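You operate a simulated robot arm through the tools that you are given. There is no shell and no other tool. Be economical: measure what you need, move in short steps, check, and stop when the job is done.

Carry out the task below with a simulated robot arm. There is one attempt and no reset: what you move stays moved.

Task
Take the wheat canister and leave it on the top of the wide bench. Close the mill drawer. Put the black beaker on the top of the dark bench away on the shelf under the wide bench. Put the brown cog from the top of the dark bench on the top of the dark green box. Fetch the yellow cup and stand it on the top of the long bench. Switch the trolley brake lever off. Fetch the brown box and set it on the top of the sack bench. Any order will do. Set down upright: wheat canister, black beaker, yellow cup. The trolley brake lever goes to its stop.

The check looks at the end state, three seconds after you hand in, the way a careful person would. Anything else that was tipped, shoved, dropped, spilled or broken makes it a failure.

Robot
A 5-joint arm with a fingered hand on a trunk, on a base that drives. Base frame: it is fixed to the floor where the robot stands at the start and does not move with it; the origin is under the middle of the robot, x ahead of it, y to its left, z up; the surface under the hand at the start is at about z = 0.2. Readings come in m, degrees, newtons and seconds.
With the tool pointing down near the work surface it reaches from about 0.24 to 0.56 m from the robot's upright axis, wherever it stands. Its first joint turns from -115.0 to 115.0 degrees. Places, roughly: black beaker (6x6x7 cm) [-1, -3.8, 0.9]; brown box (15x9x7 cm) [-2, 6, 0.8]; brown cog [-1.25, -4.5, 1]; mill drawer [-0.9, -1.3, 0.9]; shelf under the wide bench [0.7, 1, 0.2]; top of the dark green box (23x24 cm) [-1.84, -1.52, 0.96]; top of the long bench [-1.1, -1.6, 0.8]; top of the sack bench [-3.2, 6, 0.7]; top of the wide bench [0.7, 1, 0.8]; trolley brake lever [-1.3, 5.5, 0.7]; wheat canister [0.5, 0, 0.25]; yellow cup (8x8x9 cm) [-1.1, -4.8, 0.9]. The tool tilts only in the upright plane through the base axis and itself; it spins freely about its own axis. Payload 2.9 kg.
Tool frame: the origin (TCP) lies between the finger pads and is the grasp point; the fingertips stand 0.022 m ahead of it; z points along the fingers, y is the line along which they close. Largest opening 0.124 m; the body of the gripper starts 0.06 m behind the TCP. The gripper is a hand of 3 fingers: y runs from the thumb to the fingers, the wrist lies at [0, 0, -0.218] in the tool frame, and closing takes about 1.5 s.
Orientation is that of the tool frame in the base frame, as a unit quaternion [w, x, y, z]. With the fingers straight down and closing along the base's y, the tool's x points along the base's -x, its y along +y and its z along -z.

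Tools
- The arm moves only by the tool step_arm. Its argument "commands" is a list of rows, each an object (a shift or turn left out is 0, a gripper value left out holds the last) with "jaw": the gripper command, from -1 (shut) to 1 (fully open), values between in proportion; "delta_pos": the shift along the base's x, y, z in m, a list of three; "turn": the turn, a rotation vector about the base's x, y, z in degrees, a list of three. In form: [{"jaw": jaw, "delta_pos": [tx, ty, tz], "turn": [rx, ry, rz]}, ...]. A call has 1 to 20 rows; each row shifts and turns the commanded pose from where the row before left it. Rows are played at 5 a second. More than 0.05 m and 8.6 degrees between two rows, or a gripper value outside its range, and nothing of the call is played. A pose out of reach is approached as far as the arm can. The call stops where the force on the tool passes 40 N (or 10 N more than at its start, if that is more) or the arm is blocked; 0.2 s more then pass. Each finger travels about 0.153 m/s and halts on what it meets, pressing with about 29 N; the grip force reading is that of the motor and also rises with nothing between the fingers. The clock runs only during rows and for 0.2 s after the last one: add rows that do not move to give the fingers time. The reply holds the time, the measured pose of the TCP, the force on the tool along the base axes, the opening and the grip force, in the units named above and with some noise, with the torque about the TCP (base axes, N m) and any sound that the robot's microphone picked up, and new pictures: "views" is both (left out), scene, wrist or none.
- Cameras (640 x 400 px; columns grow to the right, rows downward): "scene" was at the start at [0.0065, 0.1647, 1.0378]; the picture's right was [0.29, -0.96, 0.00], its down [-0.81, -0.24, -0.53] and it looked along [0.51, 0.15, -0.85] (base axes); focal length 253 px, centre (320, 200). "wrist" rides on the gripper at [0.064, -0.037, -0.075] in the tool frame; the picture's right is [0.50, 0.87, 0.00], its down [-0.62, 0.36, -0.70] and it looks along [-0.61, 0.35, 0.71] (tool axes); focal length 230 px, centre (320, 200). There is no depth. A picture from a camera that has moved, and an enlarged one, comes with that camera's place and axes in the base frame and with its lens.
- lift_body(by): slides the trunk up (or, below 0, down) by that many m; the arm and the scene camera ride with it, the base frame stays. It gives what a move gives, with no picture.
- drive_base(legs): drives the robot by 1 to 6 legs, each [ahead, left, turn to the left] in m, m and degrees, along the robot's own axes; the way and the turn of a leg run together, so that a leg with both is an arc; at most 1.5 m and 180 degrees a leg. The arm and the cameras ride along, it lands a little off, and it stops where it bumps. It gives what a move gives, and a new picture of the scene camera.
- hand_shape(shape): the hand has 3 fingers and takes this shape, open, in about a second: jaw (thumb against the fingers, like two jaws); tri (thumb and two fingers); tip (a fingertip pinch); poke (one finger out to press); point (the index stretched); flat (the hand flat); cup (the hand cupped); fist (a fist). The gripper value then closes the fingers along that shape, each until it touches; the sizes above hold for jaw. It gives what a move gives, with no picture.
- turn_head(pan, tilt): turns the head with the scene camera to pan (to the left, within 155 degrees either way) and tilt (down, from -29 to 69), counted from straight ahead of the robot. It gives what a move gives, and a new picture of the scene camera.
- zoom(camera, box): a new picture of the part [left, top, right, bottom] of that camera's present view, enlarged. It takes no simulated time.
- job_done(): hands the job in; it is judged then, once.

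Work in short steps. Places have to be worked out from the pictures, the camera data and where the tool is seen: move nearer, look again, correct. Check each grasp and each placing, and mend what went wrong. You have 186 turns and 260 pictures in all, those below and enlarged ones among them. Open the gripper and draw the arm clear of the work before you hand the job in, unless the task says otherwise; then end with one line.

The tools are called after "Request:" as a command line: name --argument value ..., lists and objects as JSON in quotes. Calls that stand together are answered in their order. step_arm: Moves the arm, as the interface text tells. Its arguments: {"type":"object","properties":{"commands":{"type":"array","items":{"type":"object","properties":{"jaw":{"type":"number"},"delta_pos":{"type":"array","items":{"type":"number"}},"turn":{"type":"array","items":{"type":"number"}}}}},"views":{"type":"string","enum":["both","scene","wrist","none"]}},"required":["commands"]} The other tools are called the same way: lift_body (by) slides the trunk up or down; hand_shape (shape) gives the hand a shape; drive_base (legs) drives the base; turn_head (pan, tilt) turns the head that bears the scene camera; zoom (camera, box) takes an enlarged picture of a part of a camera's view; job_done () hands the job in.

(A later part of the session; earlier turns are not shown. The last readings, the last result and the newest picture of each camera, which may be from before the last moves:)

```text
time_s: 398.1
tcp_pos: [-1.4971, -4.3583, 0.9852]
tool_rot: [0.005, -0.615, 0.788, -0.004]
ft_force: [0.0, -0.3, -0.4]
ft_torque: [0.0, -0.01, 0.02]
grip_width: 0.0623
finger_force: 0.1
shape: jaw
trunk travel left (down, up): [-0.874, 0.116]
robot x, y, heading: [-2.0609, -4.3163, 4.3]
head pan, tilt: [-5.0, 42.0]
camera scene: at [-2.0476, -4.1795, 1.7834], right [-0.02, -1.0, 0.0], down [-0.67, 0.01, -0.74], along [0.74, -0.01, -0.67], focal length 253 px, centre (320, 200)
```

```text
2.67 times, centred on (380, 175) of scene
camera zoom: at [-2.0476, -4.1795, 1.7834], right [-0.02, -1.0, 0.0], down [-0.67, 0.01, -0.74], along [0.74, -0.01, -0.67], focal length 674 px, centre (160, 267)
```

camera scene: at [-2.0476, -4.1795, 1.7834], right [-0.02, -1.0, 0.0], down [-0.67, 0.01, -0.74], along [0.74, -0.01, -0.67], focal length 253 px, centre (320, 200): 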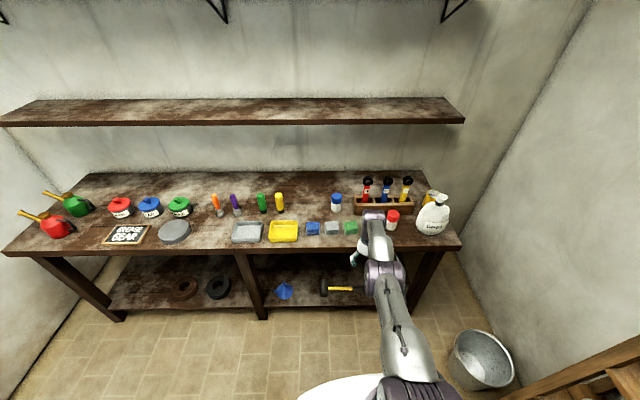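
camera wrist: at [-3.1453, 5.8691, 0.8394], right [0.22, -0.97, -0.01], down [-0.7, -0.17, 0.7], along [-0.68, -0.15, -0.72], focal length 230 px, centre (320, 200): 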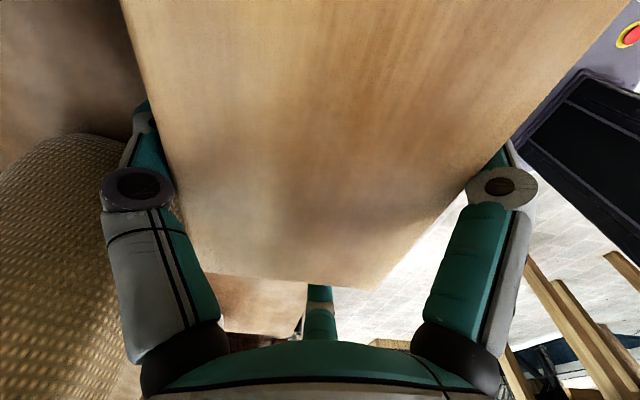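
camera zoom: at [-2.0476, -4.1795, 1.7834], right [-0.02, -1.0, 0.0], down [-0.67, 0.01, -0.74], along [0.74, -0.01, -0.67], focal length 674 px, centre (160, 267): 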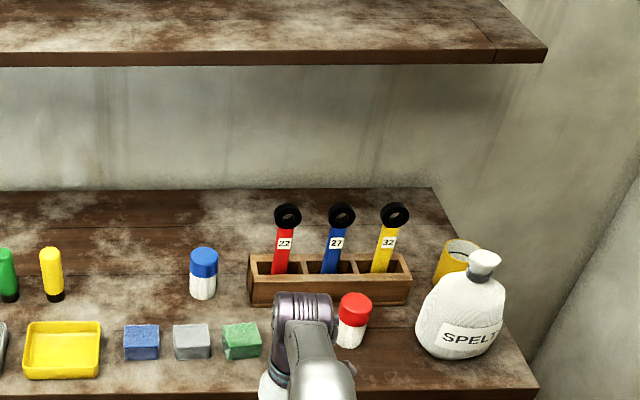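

The cog stands between the green sponge and the red-capped bottle, hidden by the arm. I align, move near and spin the hand so that the camera is on my side and the fingers avoid the neighbours.

Request:
drive_base --legs '[[0, 0, -4.2], [0.1, -0.06, 0]]'

Request:
step_arm --commands '[{"jaw": 0.3, "turn": [0, 0, -7.85]}, {"turn": [0, 0, -7.85]}, {"turn": [0, 0, -7.85]}, {"turn": [0, 0, -7.85]}, {"turn": [0, 0, -7.85]}, {"turn": [0, 0, -7.85]}, {"turn": [0, 0, -7.85]}, {"turn": [0, 0, -7.85]}, {"turn": [0, 0, -7.85]}, {"turn": [0, 0, -7.85]}, {"turn": [0, 0, -7.85]}, {"turn": [0, 0, -7.85]}, {"turn": [0, 0, -7.85]}, {}]' --views "both"

```text
time_s: 399.8
tcp_pos: [-1.4018, -4.4616, 0.9856]
tool_rot: [0.004, -0.585, 0.811, -0.004]
ft_force: [0.8, 1.1, 0.5]
ft_torque: [0.01, 0.01, 0.0]
grip_width: 0.0623
finger_force: 0.1
shape: jaw
trunk travel left (down, up): [-0.874, 0.116]
robot x, y, heading: [-1.965, -4.3811, -0.4]
head pan, tilt: [-5.0, 42.0]
camera scene: at [-1.9385, -4.2421, 1.7833], right [-0.09, -1.0, 0.0], down [-0.67, 0.06, -0.74], along [0.74, -0.07, -0.67], focal length 253 px, centre (320, 200)
```

scene: 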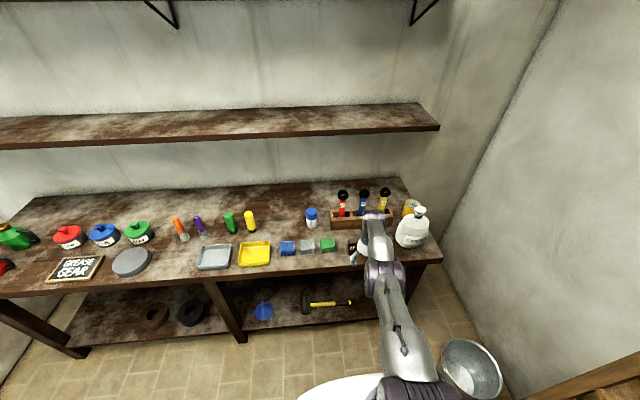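

```text
time_s: 402.8
tcp_pos: [-1.4012, -4.462, 0.9839]
tool_rot: [-0.001, 0.264, 0.965, -0.001]
ft_force: [0.0, -0.5, 0.3]
ft_torque: [-0.02, -0.01, 0.04]
grip_width: 0.0798
finger_force: 0.1
shape: jaw
trunk travel left (down, up): [-0.874, 0.116]
robot x, y, heading: [-1.9633, -4.3825, -0.0]
head pan, tilt: [-5.0, 42.0]
camera scene: at [-1.9379, -4.2424, 1.7833], right [-0.09, -1.0, 0.0], down [-0.67, 0.06, -0.74], along [0.74, -0.07, -0.67], focal length 253 px, centre (320, 200)
camera wrist: at [-1.4749, -4.4607, 1.0596], right [0.01, 1.0, 0.0], down [0.71, -0.01, 0.7], along [0.7, -0.01, -0.71], focal length 230 px, centre (320, 200)
```

scene: 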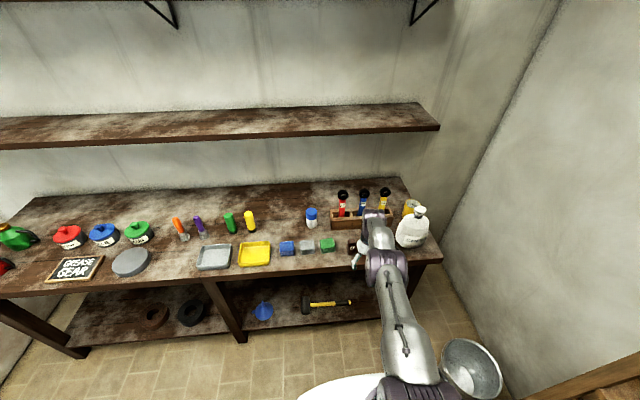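
wrist: 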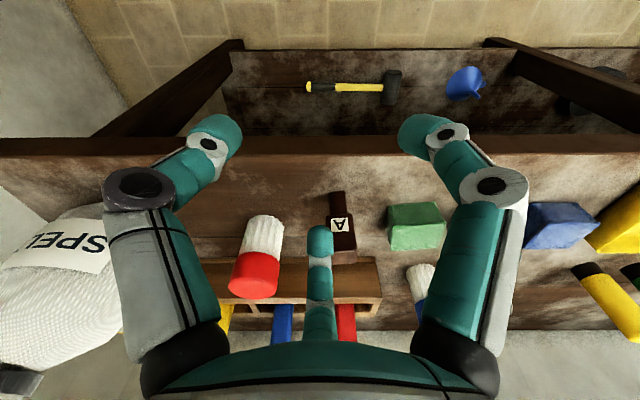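

The cog stands at (-1.275, -4.44), about 9 cm high, with 6 cm clear to either neighbour. I drive over it with the hand part-closed.

Request:
drive_base --legs '[[0.126, 0.022, 0]]'

Request:
step_arm --commands '[{"jaw": 0.05}, {}, {}]' --views "wrist"

```text
time_s: 404.1
tcp_pos: [-1.2766, -4.4401, 0.9859]
tool_rot: [-0.001, 0.262, 0.965, 0.0]
ft_force: [-0.1, -1.1, -0.6]
ft_torque: [-0.02, 0.0, 0.01]
grip_width: 0.0801
finger_force: 0.1
shape: jaw
trunk travel left (down, up): [-0.874, 0.116]
robot x, y, heading: [-1.8369, -4.3582, -0.2]
head pan, tilt: [-5.0, 42.0]
camera scene: at [-1.8129, -4.2213, 1.7834], right [-0.09, -1.0, 0.0], down [-0.67, 0.06, -0.74], along [0.74, -0.07, -0.67], focal length 253 px, centre (320, 200)
```

scene: 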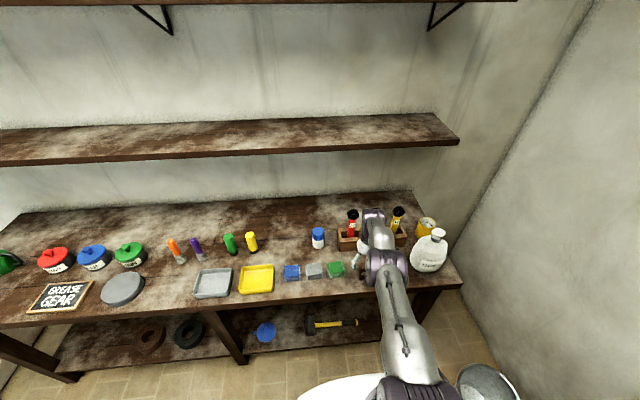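

```text
time_s: 404.9
tcp_pos: [-1.2756, -4.4418, 0.9856]
tool_rot: [-0.002, 0.262, 0.965, 0.0]
ft_force: [-0.4, -0.2, -0.4]
ft_torque: [0.01, -0.04, 0.03]
grip_width: 0.0657
finger_force: 0.0
shape: jaw
trunk travel left (down, up): [-0.874, 0.116]
robot x, y, heading: [-1.8381, -4.3566, -0.4]
head pan, tilt: [-5.0, 42.0]
camera wrist: at [-1.3488, -4.4396, 1.0597], right [0.01, 1.0, 0.0], down [0.71, 0.0, 0.7], along [0.7, 0.0, -0.71], focal length 230 px, centre (320, 200)
```

wrist: 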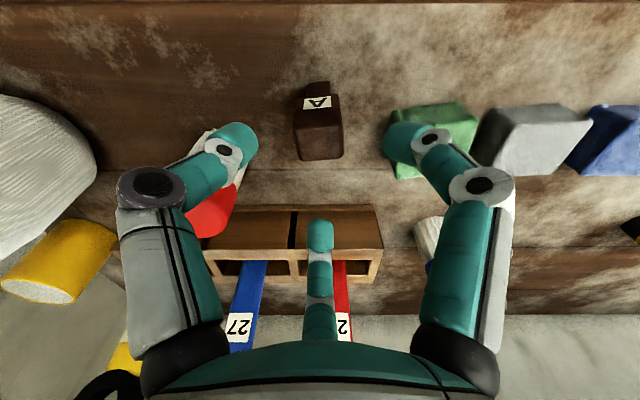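

Well centred. I lower to z≈0.915 and close.

Request:
step_arm --commands '[{"delta_pos": [-0.004, 0, -0.025]}, {"delta_pos": [0, 0, -0.025]}, {"delta_pos": [0, 0, -0.02]}, {}, {"jaw": -0.2}, {"jaw": -0.5}, {"jaw": -0.9}, {}, {}, {}]' --views "wrist"

```text
time_s: 407.1
tcp_pos: [-1.2975, -4.4372, 0.9207]
tool_rot: [-0.002, 0.263, 0.965, -0.001]
ft_force: [0.1, -0.1, 0.2]
ft_torque: [-0.02, 0.0, -0.03]
grip_width: 0.0064
finger_force: 0.1
shape: jaw
out of reach, approached as far as the arm can: row 1, 2, 3
trunk travel left (down, up): [-0.874, 0.116]
robot x, y, heading: [-1.8329, -4.3606, -0.2]
head pan, tilt: [-5.0, 42.0]
camera wrist: at [-1.3704, -4.4368, 0.9947], right [0.01, 1.0, 0.0], down [0.71, 0.0, 0.7], along [0.7, 0.0, -0.71], focal length 230 px, centre (320, 200)
```

wrist: 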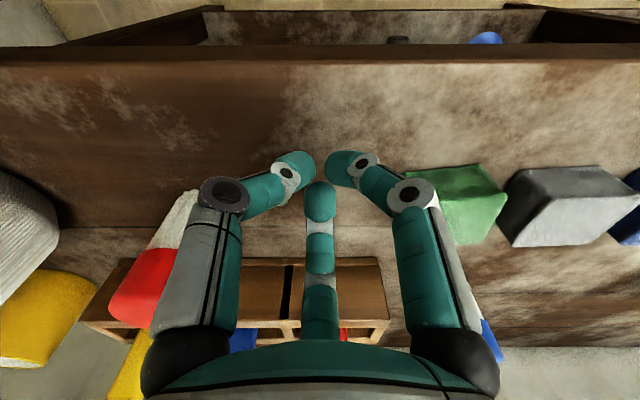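

The arm could not reach that low at this distance and slid back 2 cm, so the fingers closed on nothing. I open and rise to look for the cog.

Request:
step_arm --commands '[{"jaw": -0.3}, {"jaw": 0.05}, {}, {"delta_pos": [0, 0, 0.03]}, {"delta_pos": [0, 0, 0.03]}, {}]' --views "both"

```text
time_s: 408.5
tcp_pos: [-1.2955, -4.4378, 0.9806]
tool_rot: [-0.001, 0.262, 0.965, -0.001]
ft_force: [0.7, -0.1, 0.3]
ft_torque: [-0.02, 0.04, 0.02]
grip_width: 0.0649
finger_force: 0.0
shape: jaw
trunk travel left (down, up): [-0.874, 0.116]
robot x, y, heading: [-1.8378, -4.3611, -0.0]
head pan, tilt: [-5.0, 42.0]
camera scene: at [-1.8114, -4.2213, 1.7833], right [-0.09, -1.0, 0.0], down [-0.67, 0.06, -0.74], along [0.74, -0.07, -0.67], focal length 253 px, centre (320, 200)
camera wrist: at [-1.3698, -4.4363, 1.0557], right [0.01, 1.0, 0.0], down [0.71, 0.0, 0.7], along [0.7, 0.0, -0.71], focal length 230 px, centre (320, 200)
```

scene: 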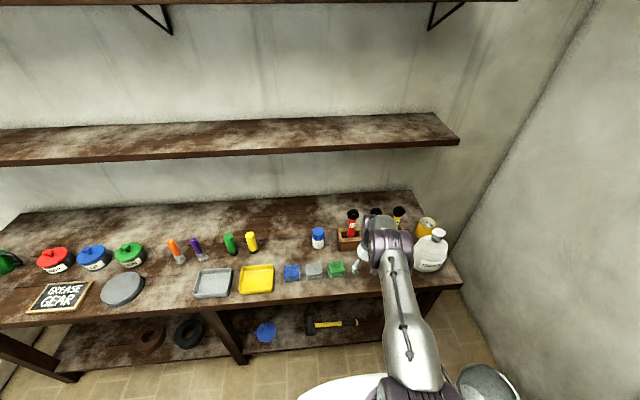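
wrist: 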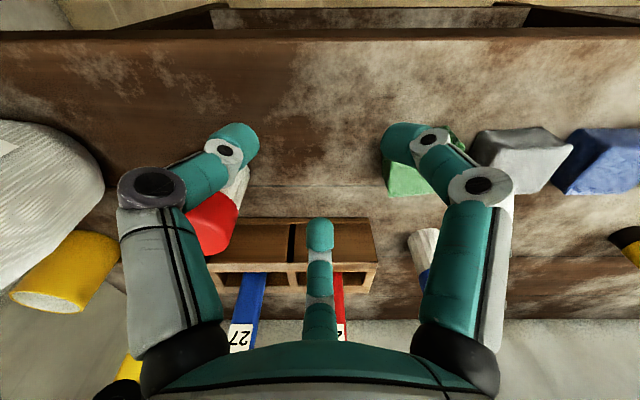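

Request:
zoom --camera "scene" --box '[280, 190, 480, 315]'

Request:
zoom --camera "wrist" --box '[200, 100, 440, 250]'

```text
3.20 times, centred on (380, 252) of scene
camera zoom: at [-1.8114, -4.2213, 1.7833], right [-0.09, -1.0, 0.0], down [-0.67, 0.06, -0.74], along [0.74, -0.07, -0.67], focal length 808 px, centre (128, 32)
```

zoom: 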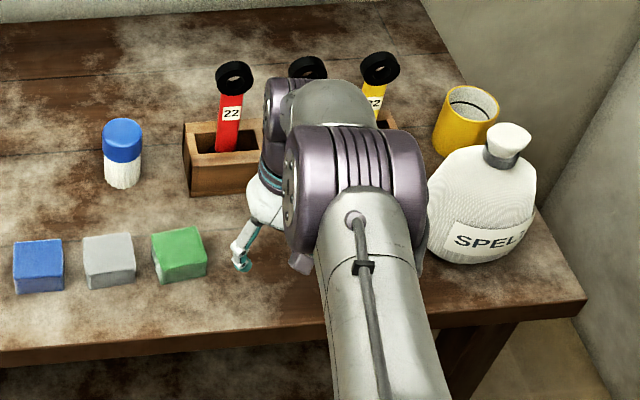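

```text
2.67 times, centred on (320, 175) of wrist
camera zoom: at [-1.3698, -4.4363, 1.0557], right [0.01, 1.0, 0.0], down [0.71, 0.0, 0.7], along [0.7, 0.0, -0.71], focal length 614 px, centre (320, 267)
```

zoom: 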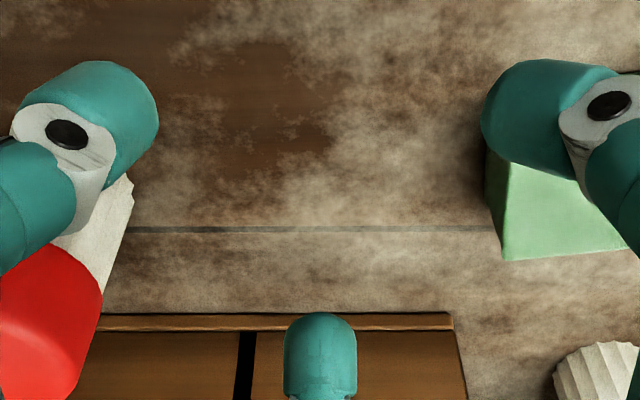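

The cog is no longer on the spot; it may have been dragged off the front edge. I back off and look at the bench front and floor.

Request:
drive_base --legs '[[-0.35, 0, 0]]'

Request:
turn_head --pan -15 --tilt 58

```text
time_s: 410.7
tcp_pos: [-1.6357, -4.437, 0.9803]
tool_rot: [0.0, 0.264, 0.965, 0.0]
ft_force: [-0.4, -1.3, -1.3]
ft_torque: [-0.01, 0.0, -0.01]
grip_width: 0.0649
finger_force: 0.1
shape: jaw
trunk travel left (down, up): [-0.874, 0.116]
robot x, y, heading: [-2.1776, -4.3566, -0.6]
head pan, tilt: [-5.0, 42.0]
camera scene: at [-2.1498, -4.2182, 1.7833], right [-0.1, -0.99, 0.0], down [-0.67, 0.07, -0.74], along [0.74, -0.07, -0.67], focal length 253 px, centre (320, 200)
```

scene: 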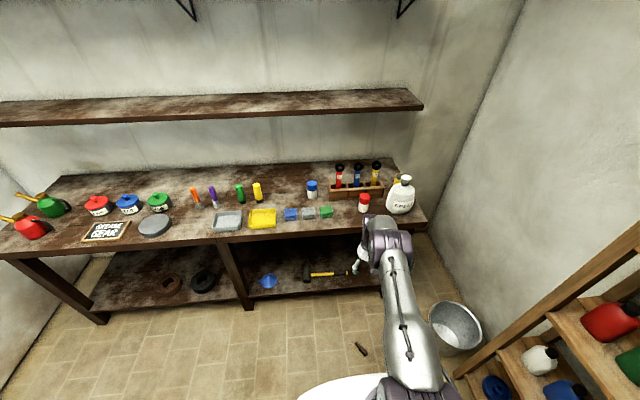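

```text
time_s: 411.5
tcp_pos: [-1.638, -4.4384, 0.9814]
tool_rot: [-0.001, 0.265, 0.964, -0.001]
ft_force: [0.4, -0.5, 0.2]
ft_torque: [0.02, -0.02, -0.02]
grip_width: 0.0649
finger_force: 0.1
shape: jaw
trunk travel left (down, up): [-0.874, 0.116]
robot x, y, heading: [-2.1758, -4.3551, -0.5]
head pan, tilt: [-15.0, 58.0]
camera scene: at [-2.1669, -4.2285, 1.762], right [-0.27, -0.96, 0.0], down [-0.82, 0.23, -0.53], along [0.51, -0.14, -0.85], focal length 253 px, centre (320, 200)
```

scene: 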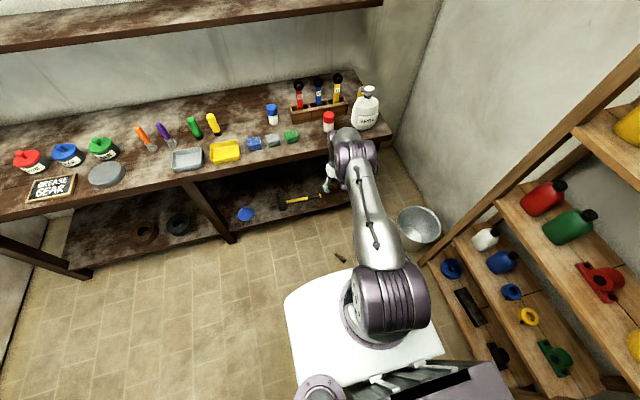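

The cog lies on the floor at about (-1.626, -4.52). It is reachable: I lower the trunk fully and look at it with the wrist camera.

Request:
lift_body --by -0.4

Request:
lift_body --by -0.36

Request:
step_arm --commands '[{"delta_pos": [-0.03, -0.02, 0]}, {"delta_pos": [-0.03, -0.02, 0]}, {"delta_pos": [0, -0.02, 0]}, {}]' --views "both"

```text
time_s: 415.4
tcp_pos: [-1.637, -4.438, 0.5806]
tool_rot: [-0.001, 0.265, 0.964, -0.001]
ft_force: [0.1, -0.3, -0.2]
ft_torque: [0.0, -0.03, -0.04]
grip_width: 0.0644
finger_force: 0.1
shape: jaw
trunk travel left (down, up): [-0.474, 0.516]
robot x, y, heading: [-2.1731, -4.3555, -0.7]
head pan, tilt: [-15.0, 58.0]
```

```text
time_s: 418.9
tcp_pos: [-1.6361, -4.4376, 0.2195]
tool_rot: [0.0, 0.264, 0.965, 0.0]
ft_force: [-0.6, -0.5, -0.7]
ft_torque: [0.01, 0.03, 0.01]
grip_width: 0.0646
finger_force: 0.2
shape: jaw
trunk travel left (down, up): [-0.114, 0.876]
robot x, y, heading: [-2.1741, -4.356, -0.7]
head pan, tilt: [-15.0, 58.0]
```

```text
time_s: 419.9
tcp_pos: [-1.6941, -4.4963, 0.2221]
tool_rot: [-0.001, 0.265, 0.964, 0.001]
ft_force: [-0.3, -0.4, -0.1]
ft_torque: [0.01, 0.01, 0.03]
grip_width: 0.0645
finger_force: 0.1
shape: jaw
trunk travel left (down, up): [-0.114, 0.876]
robot x, y, heading: [-2.1759, -4.3554, -0.9]
head pan, tilt: [-15.0, 58.0]
camera scene: at [-2.167, -4.2286, 1.0019], right [-0.27, -0.96, 0.0], down [-0.82, 0.23, -0.53], along [0.51, -0.14, -0.85], focal length 253 px, centre (320, 200)
camera wrist: at [-1.7686, -4.4958, 0.2961], right [0.01, 1.0, 0.0], down [0.71, -0.01, 0.7], along [0.7, -0.01, -0.71], focal length 230 px, centre (320, 200)
```

scene: 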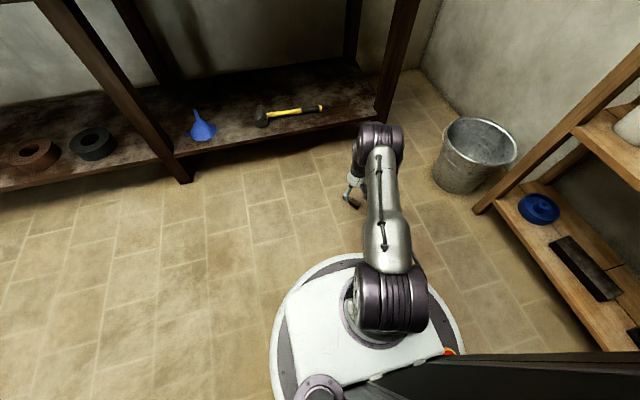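
wrist: 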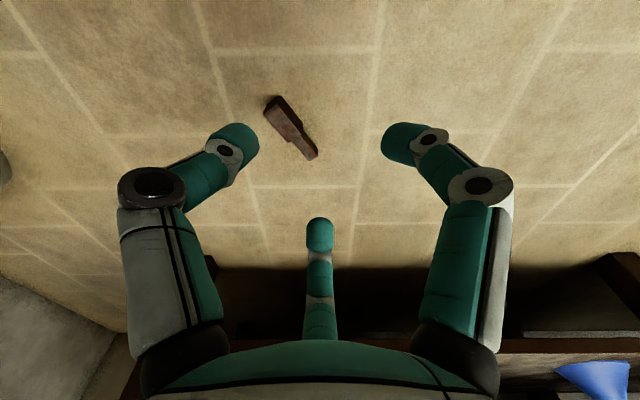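

The cog lies at (-1.630, -4.540), pointing along 32°, which suits the present finger directions. I drive 10 cm closer, lower the trunk, and centre over it.

Request:
drive_base --legs '[[0.1, 0, 0]]'

Request:
step_arm --commands '[{"delta_pos": [-0.019, -0.022, 0]}, {"delta_pos": [-0.019, -0.022, 0]}, {}]' --views "none"

Request:
lift_body --by -0.11

Request:
step_arm --commands '[{"delta_pos": [0, 0, -0.02]}, {}]' --views "wrist"

```text
time_s: 421.0
tcp_pos: [-1.5978, -4.4982, 0.2212]
tool_rot: [0.0, 0.266, 0.964, 0.0]
ft_force: [-0.6, 0.7, -0.6]
ft_torque: [0.02, 0.04, 0.04]
grip_width: 0.0647
finger_force: 0.0
shape: jaw
trunk travel left (down, up): [-0.114, 0.876]
robot x, y, heading: [-2.0761, -4.3564, -0.7]
head pan, tilt: [-15.0, 58.0]
camera scene: at [-2.0686, -4.23, 1.0019], right [-0.27, -0.96, 0.0], down [-0.82, 0.23, -0.53], along [0.51, -0.14, -0.85], focal length 253 px, centre (320, 200)
```

scene: 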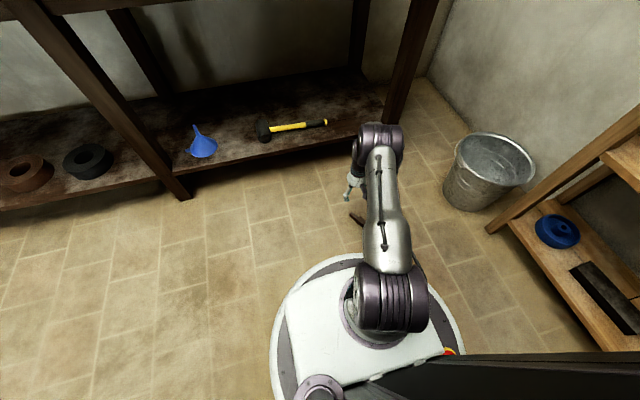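

```text
time_s: 421.8
tcp_pos: [-1.6366, -4.5427, 0.2203]
tool_rot: [-0.002, 0.267, 0.964, 0.0]
ft_force: [0.9, 0.3, 1.6]
ft_torque: [0.02, 0.02, -0.03]
grip_width: 0.0647
finger_force: 0.1
shape: jaw
trunk travel left (down, up): [-0.114, 0.876]
robot x, y, heading: [-2.0752, -4.3541, -0.9]
head pan, tilt: [-15.0, 58.0]
```

```text
time_s: 423.2
tcp_pos: [-1.6372, -4.5426, 0.1108]
tool_rot: [-0.001, 0.265, 0.964, 0.0]
ft_force: [0.3, -0.5, 0.0]
ft_torque: [-0.03, 0.02, -0.02]
grip_width: 0.0647
finger_force: 0.1
shape: jaw
trunk travel left (down, up): [-0.004, 0.986]
robot x, y, heading: [-2.0738, -4.3563, -0.8]
head pan, tilt: [-15.0, 58.0]
```

```text
time_s: 423.8
tcp_pos: [-1.6365, -4.5434, 0.0905]
tool_rot: [-0.001, 0.265, 0.964, 0.001]
ft_force: [-1.1, 0.5, -0.3]
ft_torque: [-0.02, 0.0, -0.02]
grip_width: 0.0648
finger_force: 0.0
shape: jaw
trunk travel left (down, up): [-0.004, 0.986]
robot x, y, heading: [-2.0806, -4.3565, -1.1]
head pan, tilt: [-15.0, 58.0]
camera wrist: at [-1.7092, -4.5419, 0.1655], right [0.01, 1.0, 0.0], down [0.71, -0.01, 0.7], along [0.7, -0.01, -0.71], focal length 230 px, centre (320, 200)
```

wrist: 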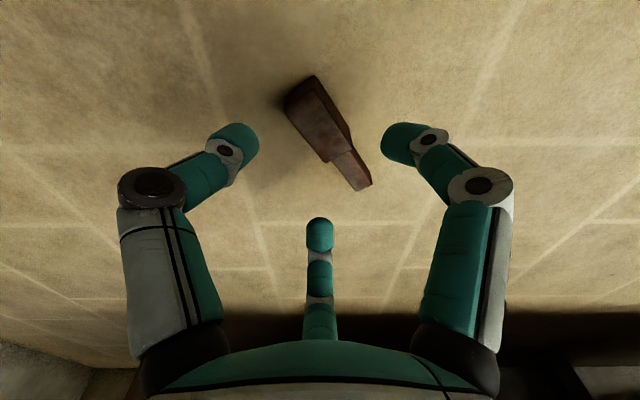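

Centred over the head. I lower to the floor and close.

Request:
step_arm --commands '[{"delta_pos": [0, 0, -0.02]}, {"delta_pos": [0, 0, -0.02]}, {"delta_pos": [0, 0, -0.016]}, {}]' --views "wrist"

```text
time_s: 424.8
tcp_pos: [-1.636, -4.5441, 0.0349]
tool_rot: [-0.001, 0.266, 0.964, 0.0]
ft_force: [0.2, 0.5, -0.2]
ft_torque: [-0.02, 0.01, 0.0]
grip_width: 0.0645
finger_force: 0.0
shape: jaw
trunk travel left (down, up): [-0.004, 0.986]
robot x, y, heading: [-2.0756, -4.3561, -0.9]
head pan, tilt: [-15.0, 58.0]
camera wrist: at [-1.7083, -4.5417, 0.1101], right [0.01, 1.0, 0.0], down [0.71, -0.01, 0.7], along [0.7, -0.01, -0.71], focal length 230 px, centre (320, 200)
```

wrist: 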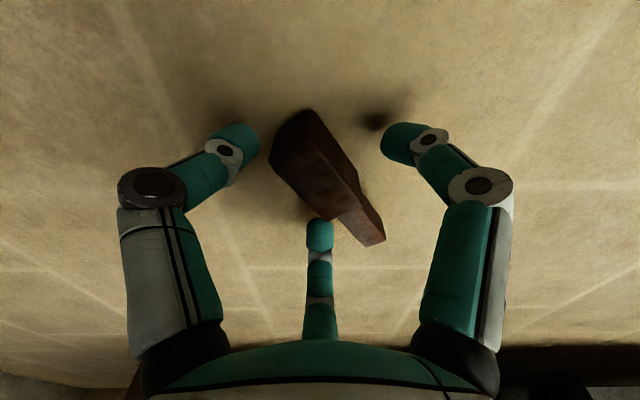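

Head is between the fingers. I close and lift a little.

Request:
step_arm --commands '[{"jaw": -0.2}, {"jaw": -0.5}, {"jaw": -0.9}, {}, {}, {}, {"delta_pos": [0, 0, 0.03]}, {"delta_pos": [0, 0, 0.03]}, {}]' --views "wrist"

```text
time_s: 426.8
tcp_pos: [-1.6366, -4.5426, 0.0955]
tool_rot: [-0.001, 0.265, 0.964, 0.0]
ft_force: [0.3, -0.9, -0.9]
ft_torque: [-0.01, 0.01, 0.01]
grip_width: 0.0177
finger_force: 29.6
shape: jaw
trunk travel left (down, up): [-0.004, 0.986]
robot x, y, heading: [-2.0776, -4.3579, -0.8]
head pan, tilt: [-15.0, 58.0]
camera wrist: at [-1.7086, -4.5415, 0.1705], right [0.01, 1.0, 0.0], down [0.71, -0.01, 0.7], along [0.7, -0.01, -0.71], focal length 230 px, centre (320, 200)
```

wrist: 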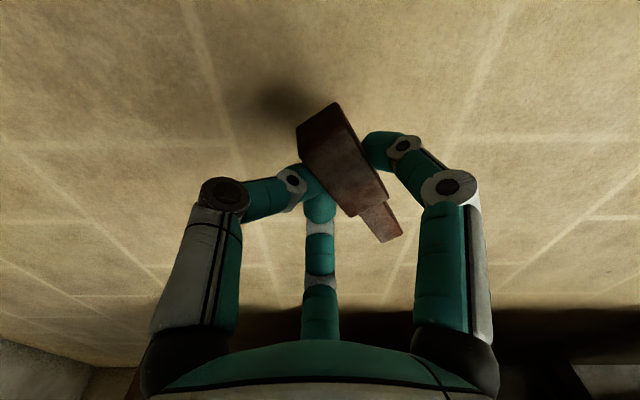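

The cog is held firmly. I raise the trunk and drive back round the wall to the long bench.

Request:
lift_body --by 0.4

Request:
lift_body --by 0.4

Request:
drive_base --legs '[[0, 1.36, 0.8], [-1.4, 0.0, 0], [-0.68, 0, 0], [0, 1.15, 0], [0, 1.15, 0], [1.4, 0, 0]]'

```text
time_s: 430.6
tcp_pos: [-1.6356, -4.5439, 0.4962]
tool_rot: [-0.001, 0.266, 0.964, 0.0]
ft_force: [0.3, 0.1, -0.5]
ft_torque: [-0.01, -0.02, 0.01]
grip_width: 0.0176
finger_force: 28.5
shape: jaw
trunk travel left (down, up): [-0.404, 0.586]
robot x, y, heading: [-2.0776, -4.3572, -0.9]
head pan, tilt: [-15.0, 58.0]
```

```text
time_s: 434.5
tcp_pos: [-1.6358, -4.5429, 0.8955]
tool_rot: [-0.001, 0.265, 0.964, 0.001]
ft_force: [-0.6, 0.0, 0.1]
ft_torque: [0.01, -0.01, 0.03]
grip_width: 0.0175
finger_force: 28.9
shape: jaw
trunk travel left (down, up): [-0.804, 0.186]
robot x, y, heading: [-2.08, -4.3561, -0.9]
head pan, tilt: [-15.0, 58.0]
```

```text
time_s: 468.9
tcp_pos: [-2.2216, -0.881, 0.8963]
tool_rot: [-0.001, 0.279, 0.96, 0.001]
ft_force: [-0.5, -1.1, -0.3]
ft_torque: [0.0, 0.0, 0.02]
grip_width: 0.0176
finger_force: 28.8
shape: jaw
trunk travel left (down, up): [-0.804, 0.186]
robot x, y, heading: [-2.6544, -0.6828, -2.3]
head pan, tilt: [-15.0, 58.0]
camera scene: at [-2.645, -0.5556, 1.6919], right [-0.3, -0.95, 0.0], down [-0.81, 0.25, -0.53], along [0.51, -0.16, -0.85], focal length 253 px, centre (320, 200)
```

scene: 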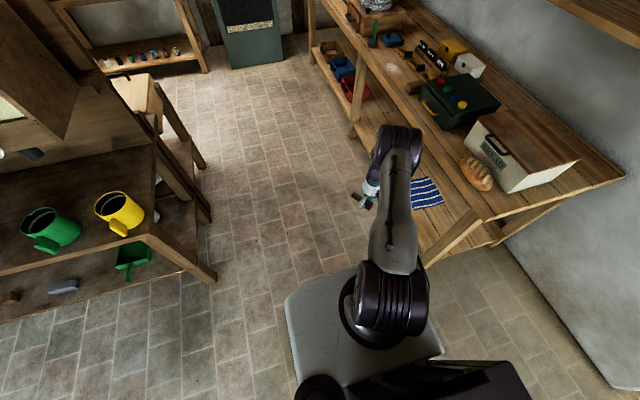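

I turn to face the long bench, raise the trunk and strafe to the green box.

Request:
lift_body --by 0.18

Request:
drive_base --legs '[[0, 0, -87.7], [0, 0.85, 0]]'

Request:
turn_head --pan 0 --tilt 50

Request:
zoom --camera "scene" --box '[240, 60, 480, 210]'

```text
time_s: 470.9
tcp_pos: [-2.2206, -0.8809, 1.0746]
tool_rot: [0.0, 0.28, 0.96, 0.0]
ft_force: [0.7, 0.3, -0.2]
ft_torque: [-0.01, 0.02, 0.0]
grip_width: 0.0176
finger_force: 29.2
shape: jaw
trunk travel left (down, up): [-0.984, 0.006]
robot x, y, heading: [-2.6552, -0.6838, -2.5]
head pan, tilt: [-15.0, 58.0]
```

```text
time_s: 479.1
tcp_pos: [-1.9767, -1.122, 1.0748]
tool_rot: [-0.002, 0.864, 0.504, 0.001]
ft_force: [-0.4, 0.1, -0.2]
ft_torque: [0.03, -0.02, 0.02]
grip_width: 0.0176
finger_force: 28.8
shape: jaw
trunk travel left (down, up): [-0.984, 0.006]
robot x, y, heading: [-1.8, -0.6734, -89.5]
head pan, tilt: [-15.0, 58.0]
camera scene: at [-1.6744, -0.6796, 1.872], right [-0.97, 0.25, 0.0], down [0.21, 0.82, -0.53], along [-0.13, -0.51, -0.85], focal length 253 px, centre (320, 200)
```

scene: 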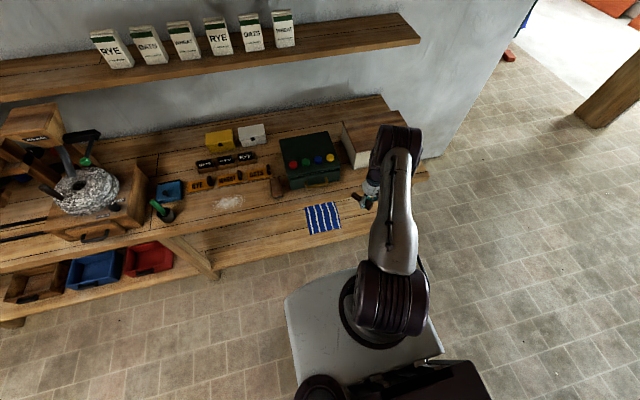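

```text
time_s: 479.9
tcp_pos: [-1.9759, -1.1205, 1.0759]
tool_rot: [0.0, 0.863, 0.505, 0.001]
ft_force: [-0.5, 1.0, 0.0]
ft_torque: [0.01, 0.05, -0.02]
grip_width: 0.0173
finger_force: 29.2
shape: jaw
trunk travel left (down, up): [-0.984, 0.006]
robot x, y, heading: [-1.8064, -0.6762, -89.5]
head pan, tilt: [0.0, 50.0]
camera scene: at [-1.6555, -0.6898, 1.8821], right [-1.0, -0.01, 0.0], down [-0.01, 0.77, -0.64], along [0.01, -0.64, -0.77], focal length 253 px, centre (320, 200)
```

scene: 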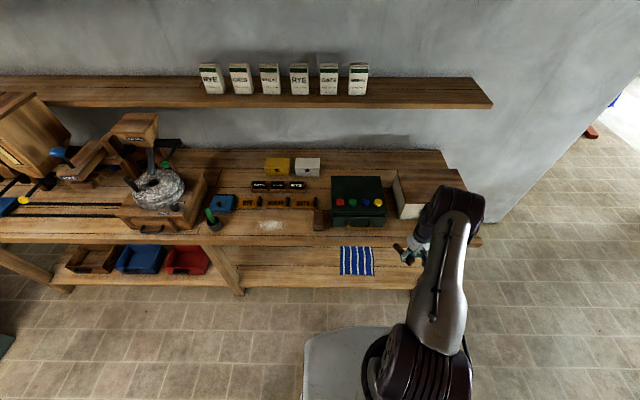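

```text
2.67 times, centred on (360, 135) of scene
camera zoom: at [-1.6555, -0.6898, 1.8821], right [-1.0, -0.01, 0.0], down [-0.01, 0.77, -0.64], along [0.01, -0.64, -0.77], focal length 674 px, centre (213, 373)
```

zoom: 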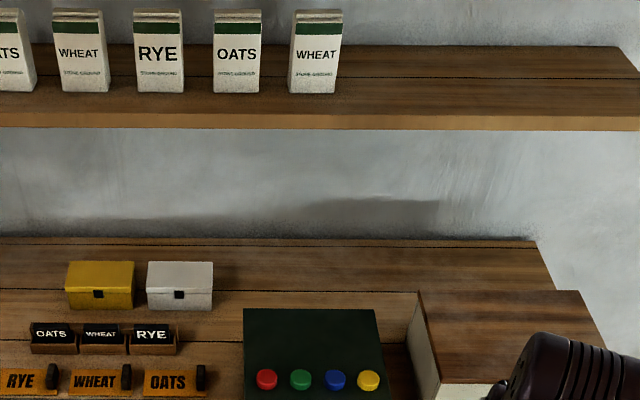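

The free part of the green box's top is behind the knobs, around (-1.83, -1.54), z≈0.96. I swing the arm straight, turn the cog along x, and drive in over the box.

Request:
step_arm --commands '[{"delta_pos": [0.022, -0.014, 0.01], "turn": [0, 0, 8.1]}, {"delta_pos": [0.022, -0.014, 0.01], "turn": [0, 0, 8.1]}, {"delta_pos": [0.022, -0.014, 0.01], "turn": [0, 0, 8.1]}, {"delta_pos": [0.022, -0.014, 0.01], "turn": [0, 0, 8.1]}, {"delta_pos": [0.022, -0.014, 0.01], "turn": [0, 0, 8.1]}, {"delta_pos": [0.022, -0.013, 0.01], "turn": [0, 0, 8.1]}, {"delta_pos": [0.022, -0.013, 0.005], "turn": [0, 0, 8.1]}, {}]' --views "none"

Request:
lift_body --by -0.05

Request:
drive_base --legs '[[0.31, 0, 0]]'

Request:
step_arm --commands '[{}]' --views "wrist"

```text
time_s: 481.7
tcp_pos: [-1.8218, -1.216, 1.1396]
tool_rot: [0.0, 0.519, 0.855, 0.002]
ft_force: [0.3, 0.5, 0.2]
ft_torque: [-0.02, 0.0, 0.02]
grip_width: 0.0174
finger_force: 29.1
shape: jaw
trunk travel left (down, up): [-0.984, 0.006]
robot x, y, heading: [-1.8021, -0.6721, -89.5]
head pan, tilt: [0.0, 50.0]
```

```text
time_s: 482.6
tcp_pos: [-1.8203, -1.2156, 1.0901]
tool_rot: [0.0, 0.52, 0.854, 0.001]
ft_force: [0.2, -0.4, 0.0]
ft_torque: [0.0, -0.02, 0.02]
grip_width: 0.0173
finger_force: 29.6
shape: jaw
trunk travel left (down, up): [-0.934, 0.056]
robot x, y, heading: [-1.8, -0.6742, -89.4]
head pan, tilt: [0.0, 50.0]
```

```text
time_s: 484.7
tcp_pos: [-1.819, -1.5311, 1.0912]
tool_rot: [-0.001, 0.521, 0.854, 0.0]
ft_force: [0.1, 0.5, -0.9]
ft_torque: [0.03, -0.03, 0.04]
grip_width: 0.0174
finger_force: 28.9
shape: jaw
trunk travel left (down, up): [-0.934, 0.056]
robot x, y, heading: [-1.7954, -0.9883, -89.4]
head pan, tilt: [0.0, 50.0]
camera scene: at [-1.6526, -1.0052, 1.8321], right [-1.0, -0.01, 0.0], down [-0.01, 0.77, -0.64], along [0.01, -0.64, -0.77], focal length 253 px, centre (320, 200)
```

scene: 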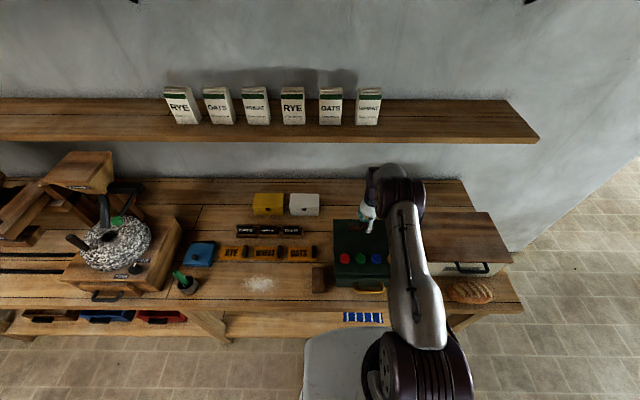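

```text
time_s: 485.1
tcp_pos: [-1.8186, -1.5304, 1.0896]
tool_rot: [-0.001, 0.521, 0.853, 0.001]
ft_force: [0.0, -0.9, 0.3]
ft_torque: [-0.01, 0.0, 0.03]
grip_width: 0.0174
finger_force: 29.0
shape: jaw
trunk travel left (down, up): [-0.934, 0.056]
robot x, y, heading: [-1.7982, -0.9914, -89.5]
head pan, tilt: [0.0, 50.0]
camera wrist: at [-1.8808, -1.49, 1.1647], right [0.54, 0.84, 0.0], down [0.6, -0.39, 0.7], along [0.59, -0.38, -0.71], focal length 230 px, centre (320, 200)
```

wrist: 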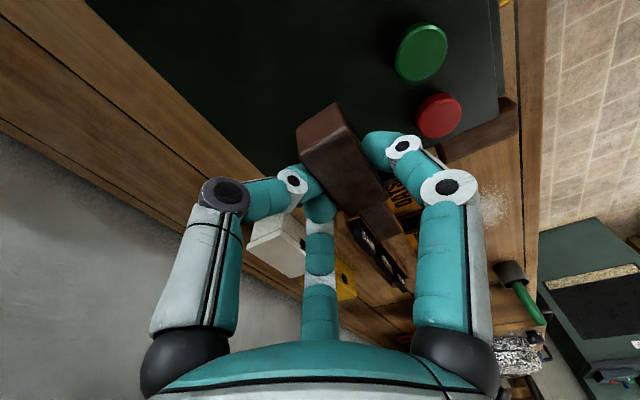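

The cog should go a little more to the box's middle: I shift 3.5 cm in -x and lower.

Request:
step_arm --commands '[{"delta_pos": [-0.035, 0, 0]}, {"delta_pos": [0, 0, -0.03]}, {"delta_pos": [0, 0, -0.03]}, {"delta_pos": [0, 0, -0.015]}, {}]' --views "wrist"

```text
time_s: 486.3
tcp_pos: [-1.8547, -1.531, 1.0132]
tool_rot: [-0.001, 0.521, 0.853, 0.001]
ft_force: [0.0, 0.2, -0.2]
ft_torque: [-0.01, 0.01, 0.03]
grip_width: 0.0174
finger_force: 29.2
shape: jaw
trunk travel left (down, up): [-0.934, 0.056]
robot x, y, heading: [-1.7989, -0.9903, -89.4]
head pan, tilt: [0.0, 50.0]
camera wrist: at [-1.9159, -1.4906, 1.0882], right [0.54, 0.84, 0.0], down [0.6, -0.39, 0.7], along [0.59, -0.38, -0.71], focal length 230 px, centre (320, 200)
```

wrist: 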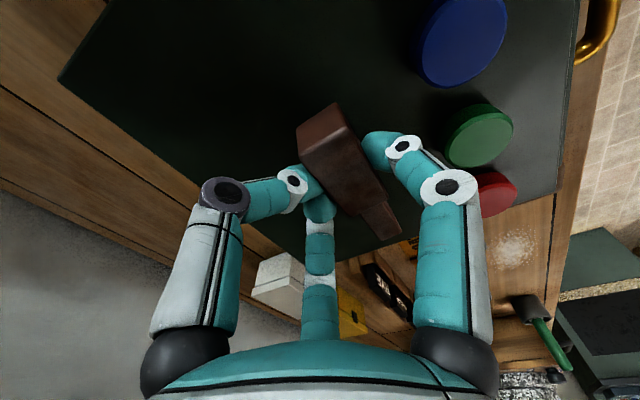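

Request:
step_arm --commands '[{"delta_pos": [0, 0, -0.008]}, {}]' --views "none"

Request:
step_arm --commands '[{"delta_pos": [0, 0, -0.005]}, {}]' --views "none"

Request:
step_arm --commands '[{"delta_pos": [0, 0, -0.004]}, {}]' --views "wrist"

```text
time_s: 486.9
tcp_pos: [-1.8551, -1.532, 1.007]
tool_rot: [0.0, 0.521, 0.854, 0.001]
ft_force: [-0.4, -0.4, 0.5]
ft_torque: [-0.02, 0.03, 0.04]
grip_width: 0.0172
finger_force: 28.5
shape: jaw
trunk travel left (down, up): [-0.934, 0.056]
robot x, y, heading: [-1.7979, -0.9898, -89.7]
head pan, tilt: [0.0, 50.0]
```

```text
time_s: 487.5
tcp_pos: [-1.8553, -1.5304, 1.0008]
tool_rot: [0.0, 0.521, 0.853, 0.001]
ft_force: [0.8, 0.1, -0.6]
ft_torque: [-0.01, 0.03, 0.01]
grip_width: 0.0175
finger_force: 28.6
shape: jaw
trunk travel left (down, up): [-0.934, 0.056]
robot x, y, heading: [-1.798, -0.9921, -89.3]
head pan, tilt: [0.0, 50.0]
```

```text
time_s: 488.1
tcp_pos: [-1.8554, -1.5307, 0.9978]
tool_rot: [-0.001, 0.52, 0.854, 0.002]
ft_force: [0.6, 0.1, 0.3]
ft_torque: [0.02, 0.03, -0.03]
grip_width: 0.0176
finger_force: 29.7
shape: jaw
trunk travel left (down, up): [-0.934, 0.056]
robot x, y, heading: [-1.7997, -0.9878, -89.5]
head pan, tilt: [0.0, 50.0]
camera wrist: at [-1.9163, -1.4907, 1.0718], right [0.54, 0.84, 0.0], down [0.6, -0.39, 0.7], along [0.59, -0.38, -0.71], focal length 230 px, centre (320, 200)
```

wrist: 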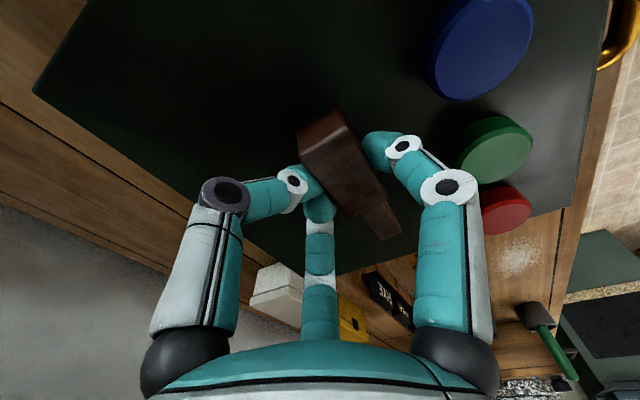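

Request:
step_arm --commands '[{"delta_pos": [0, 0, -0.004]}, {}]' --views "none"

Request:
step_arm --commands '[{"delta_pos": [0, 0, -0.004]}, {}]' --views "none"

```text
time_s: 488.7
tcp_pos: [-1.8544, -1.5317, 0.9946]
tool_rot: [0.0, 0.521, 0.854, 0.001]
ft_force: [0.1, 0.2, -0.9]
ft_torque: [0.03, -0.03, 0.01]
grip_width: 0.0174
finger_force: 29.1
shape: jaw
trunk travel left (down, up): [-0.934, 0.056]
robot x, y, heading: [-1.7991, -0.9919, -89.2]
head pan, tilt: [0.0, 50.0]
```

```text
time_s: 489.3
tcp_pos: [-1.8537, -1.5313, 0.9899]
tool_rot: [0.0, 0.521, 0.854, 0.002]
ft_force: [-0.1, -0.6, 0.2]
ft_torque: [0.01, -0.03, 0.02]
grip_width: 0.017
finger_force: 29.7
shape: jaw
trunk travel left (down, up): [-0.934, 0.056]
robot x, y, heading: [-1.7971, -0.9906, -89.6]
head pan, tilt: [0.0, 50.0]
```

Request:
step_arm --commands '[{"delta_pos": [0, 0, -0.005]}, {}]' --views "none"

Request:
step_arm --commands '[{"delta_pos": [0, 0, -0.005]}, {}]' --views "wrist"

```text
time_s: 489.9
tcp_pos: [-1.8548, -1.5305, 0.9851]
tool_rot: [0.0, 0.521, 0.854, 0.0]
ft_force: [-1.5, -2.0, 9.2]
ft_torque: [0.18, -0.04, -0.01]
grip_width: 0.0174
finger_force: 28.8
shape: jaw
trunk travel left (down, up): [-0.934, 0.056]
robot x, y, heading: [-1.8006, -0.9897, -89.7]
head pan, tilt: [0.0, 50.0]
```

```text
time_s: 490.5
tcp_pos: [-1.854, -1.5342, 0.9818]
tool_rot: [0.001, 0.521, 0.853, -0.003]
ft_force: [-1.4, -12.3, 33.5]
ft_torque: [0.5, -0.04, 0.01]
grip_width: 0.019
finger_force: 28.8
shape: jaw
trunk travel left (down, up): [-0.934, 0.056]
robot x, y, heading: [-1.7969, -0.9897, -89.5]
head pan, tilt: [0.0, 50.0]
camera wrist: at [-1.916, -1.4915, 1.0562], right [0.54, 0.84, 0.0], down [0.6, -0.38, 0.7], along [0.59, -0.38, -0.71], focal length 230 px, centre (320, 200)
```

wrist: 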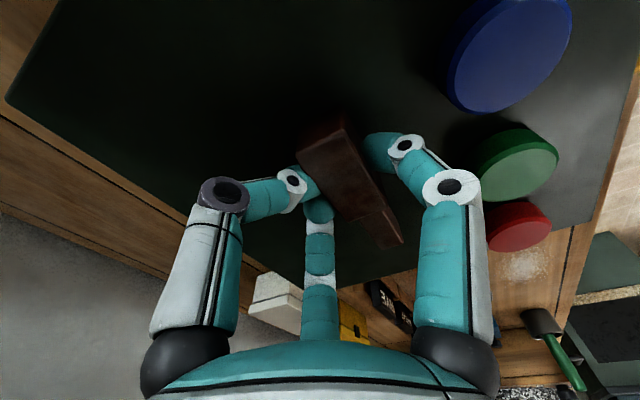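

Contact. I ease up, open a little and rise.

Request:
step_arm --commands '[{"delta_pos": [0, 0, 0.004]}, {"jaw": -0.6}, {"jaw": -0.4}, {"jaw": -0.15}, {}, {}, {"delta_pos": [0, 0, 0.02]}, {"delta_pos": [0, 0, 0.03]}, {"delta_pos": [0, 0, 0.03]}, {"delta_pos": [0, 0, 0.02]}, {}]' --views "wrist"

```text
time_s: 492.9
tcp_pos: [-1.8534, -1.5305, 1.0821]
tool_rot: [0.001, 0.521, 0.854, 0.001]
ft_force: [-0.2, -0.5, 0.1]
ft_torque: [0.01, -0.01, 0.01]
grip_width: 0.0523
finger_force: 0.1
shape: jaw
trunk travel left (down, up): [-0.934, 0.056]
robot x, y, heading: [-1.7969, -0.9893, -89.4]
head pan, tilt: [0.0, 50.0]
camera wrist: at [-1.9155, -1.4904, 1.157], right [0.54, 0.84, 0.0], down [0.6, -0.39, 0.7], along [0.59, -0.38, -0.71], focal length 230 px, centre (320, 200)
```

wrist: 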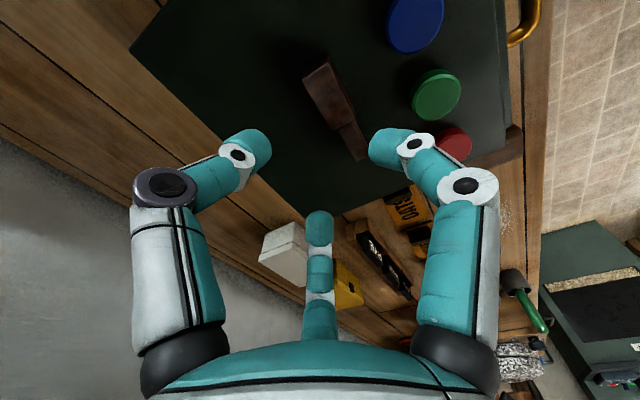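

The cog lies on the green box. Last: the yellow cup. I drive back round to the dark bench.

Request:
drive_base --legs '[[-0.3, 0, 0], [0, 0, 89.5], [-1.4, 0, 0], [-0.9, 0, 0], [0, -1.15, 0], [0, -1.12, 0]]'

Request:
drive_base --legs '[[1.4, 0, 0], [0.72, 0, 0], [0, -1.35, 0]]'

Request:
turn_head --pan -20 --tilt 40

Request:
zoom --camera "scene" --box '[260, 100, 500, 250]'

```text
time_s: 520.5
tcp_pos: [-3.6454, -2.9908, 1.0826]
tool_rot: [-0.001, -0.209, 0.978, 0.001]
ft_force: [0.4, 0.6, 0.6]
ft_torque: [0.03, 0.0, 0.01]
grip_width: 0.0526
finger_force: 0.1
shape: jaw
trunk travel left (down, up): [-0.934, 0.056]
robot x, y, heading: [-4.1845, -2.904, -2.6]
head pan, tilt: [0.0, 50.0]
camera scene: at [-4.1577, -2.7637, 1.8321], right [-0.04, -1.0, 0.0], down [-0.77, 0.03, -0.64], along [0.64, -0.03, -0.77], focal length 253 px, centre (320, 200)
```

scene: 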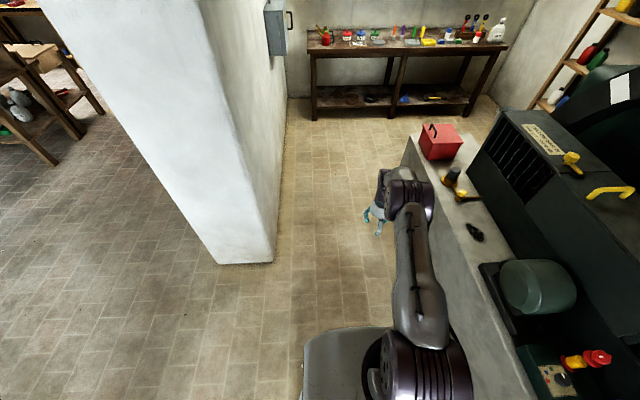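

```text
time_s: 537.3
tcp_pos: [-1.5287, -4.3563, 1.0827]
tool_rot: [-0.002, -0.241, 0.97, 0.001]
ft_force: [-0.3, -0.2, -1.1]
ft_torque: [-0.01, -0.01, 0.01]
grip_width: 0.0523
finger_force: 0.0
shape: jaw
trunk travel left (down, up): [-0.934, 0.056]
robot x, y, heading: [-2.0709, -4.3093, 1.1]
head pan, tilt: [0.0, 50.0]
camera scene: at [-2.0555, -4.163, 1.8321], right [0.02, -1.0, 0.0], down [-0.77, -0.02, -0.64], along [0.64, 0.01, -0.77], focal length 253 px, centre (320, 200)
```

scene: 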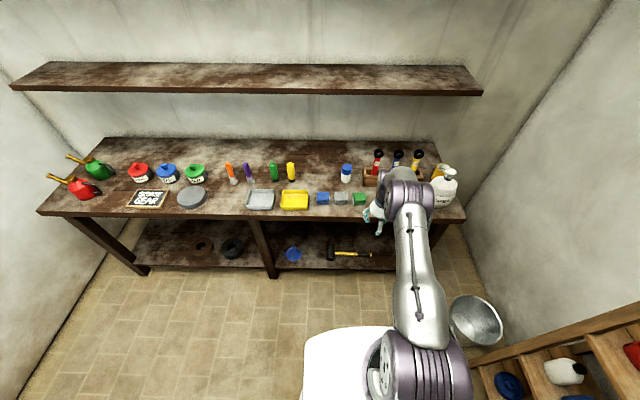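

```text
time_s: 538.1
tcp_pos: [-1.529, -4.3585, 1.0828]
tool_rot: [-0.001, -0.241, 0.97, 0.0]
ft_force: [-0.4, 0.2, 0.9]
ft_torque: [0.02, 0.02, -0.01]
grip_width: 0.0522
finger_force: 0.1
shape: jaw
trunk travel left (down, up): [-0.934, 0.056]
robot x, y, heading: [-2.0671, -4.3108, 1.0]
head pan, tilt: [-20.0, 40.0]
camera scene: at [-2.052, -4.1921, 1.8462], right [-0.32, -0.95, 0.0], down [-0.61, 0.21, -0.77], along [0.73, -0.25, -0.64], focal length 253 px, centre (320, 200)
```

scene: 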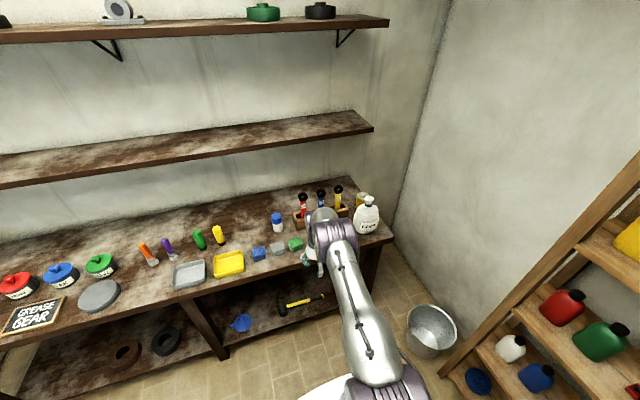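

```text
2.67 times, centred on (380, 175) of scene
camera zoom: at [-2.052, -4.1921, 1.8462], right [-0.32, -0.95, 0.0], down [-0.61, 0.21, -0.77], along [0.73, -0.25, -0.64], focal length 674 px, centre (160, 267)
```

zoom: 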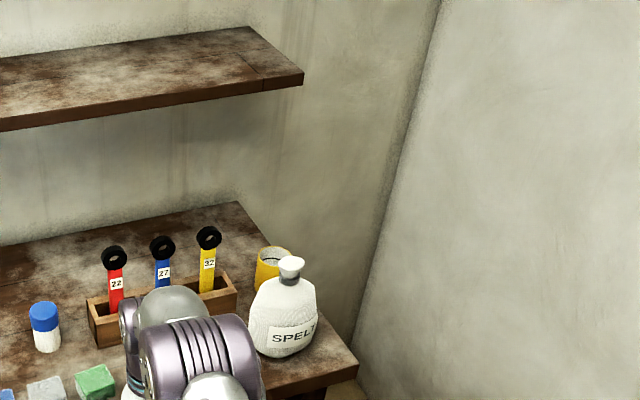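

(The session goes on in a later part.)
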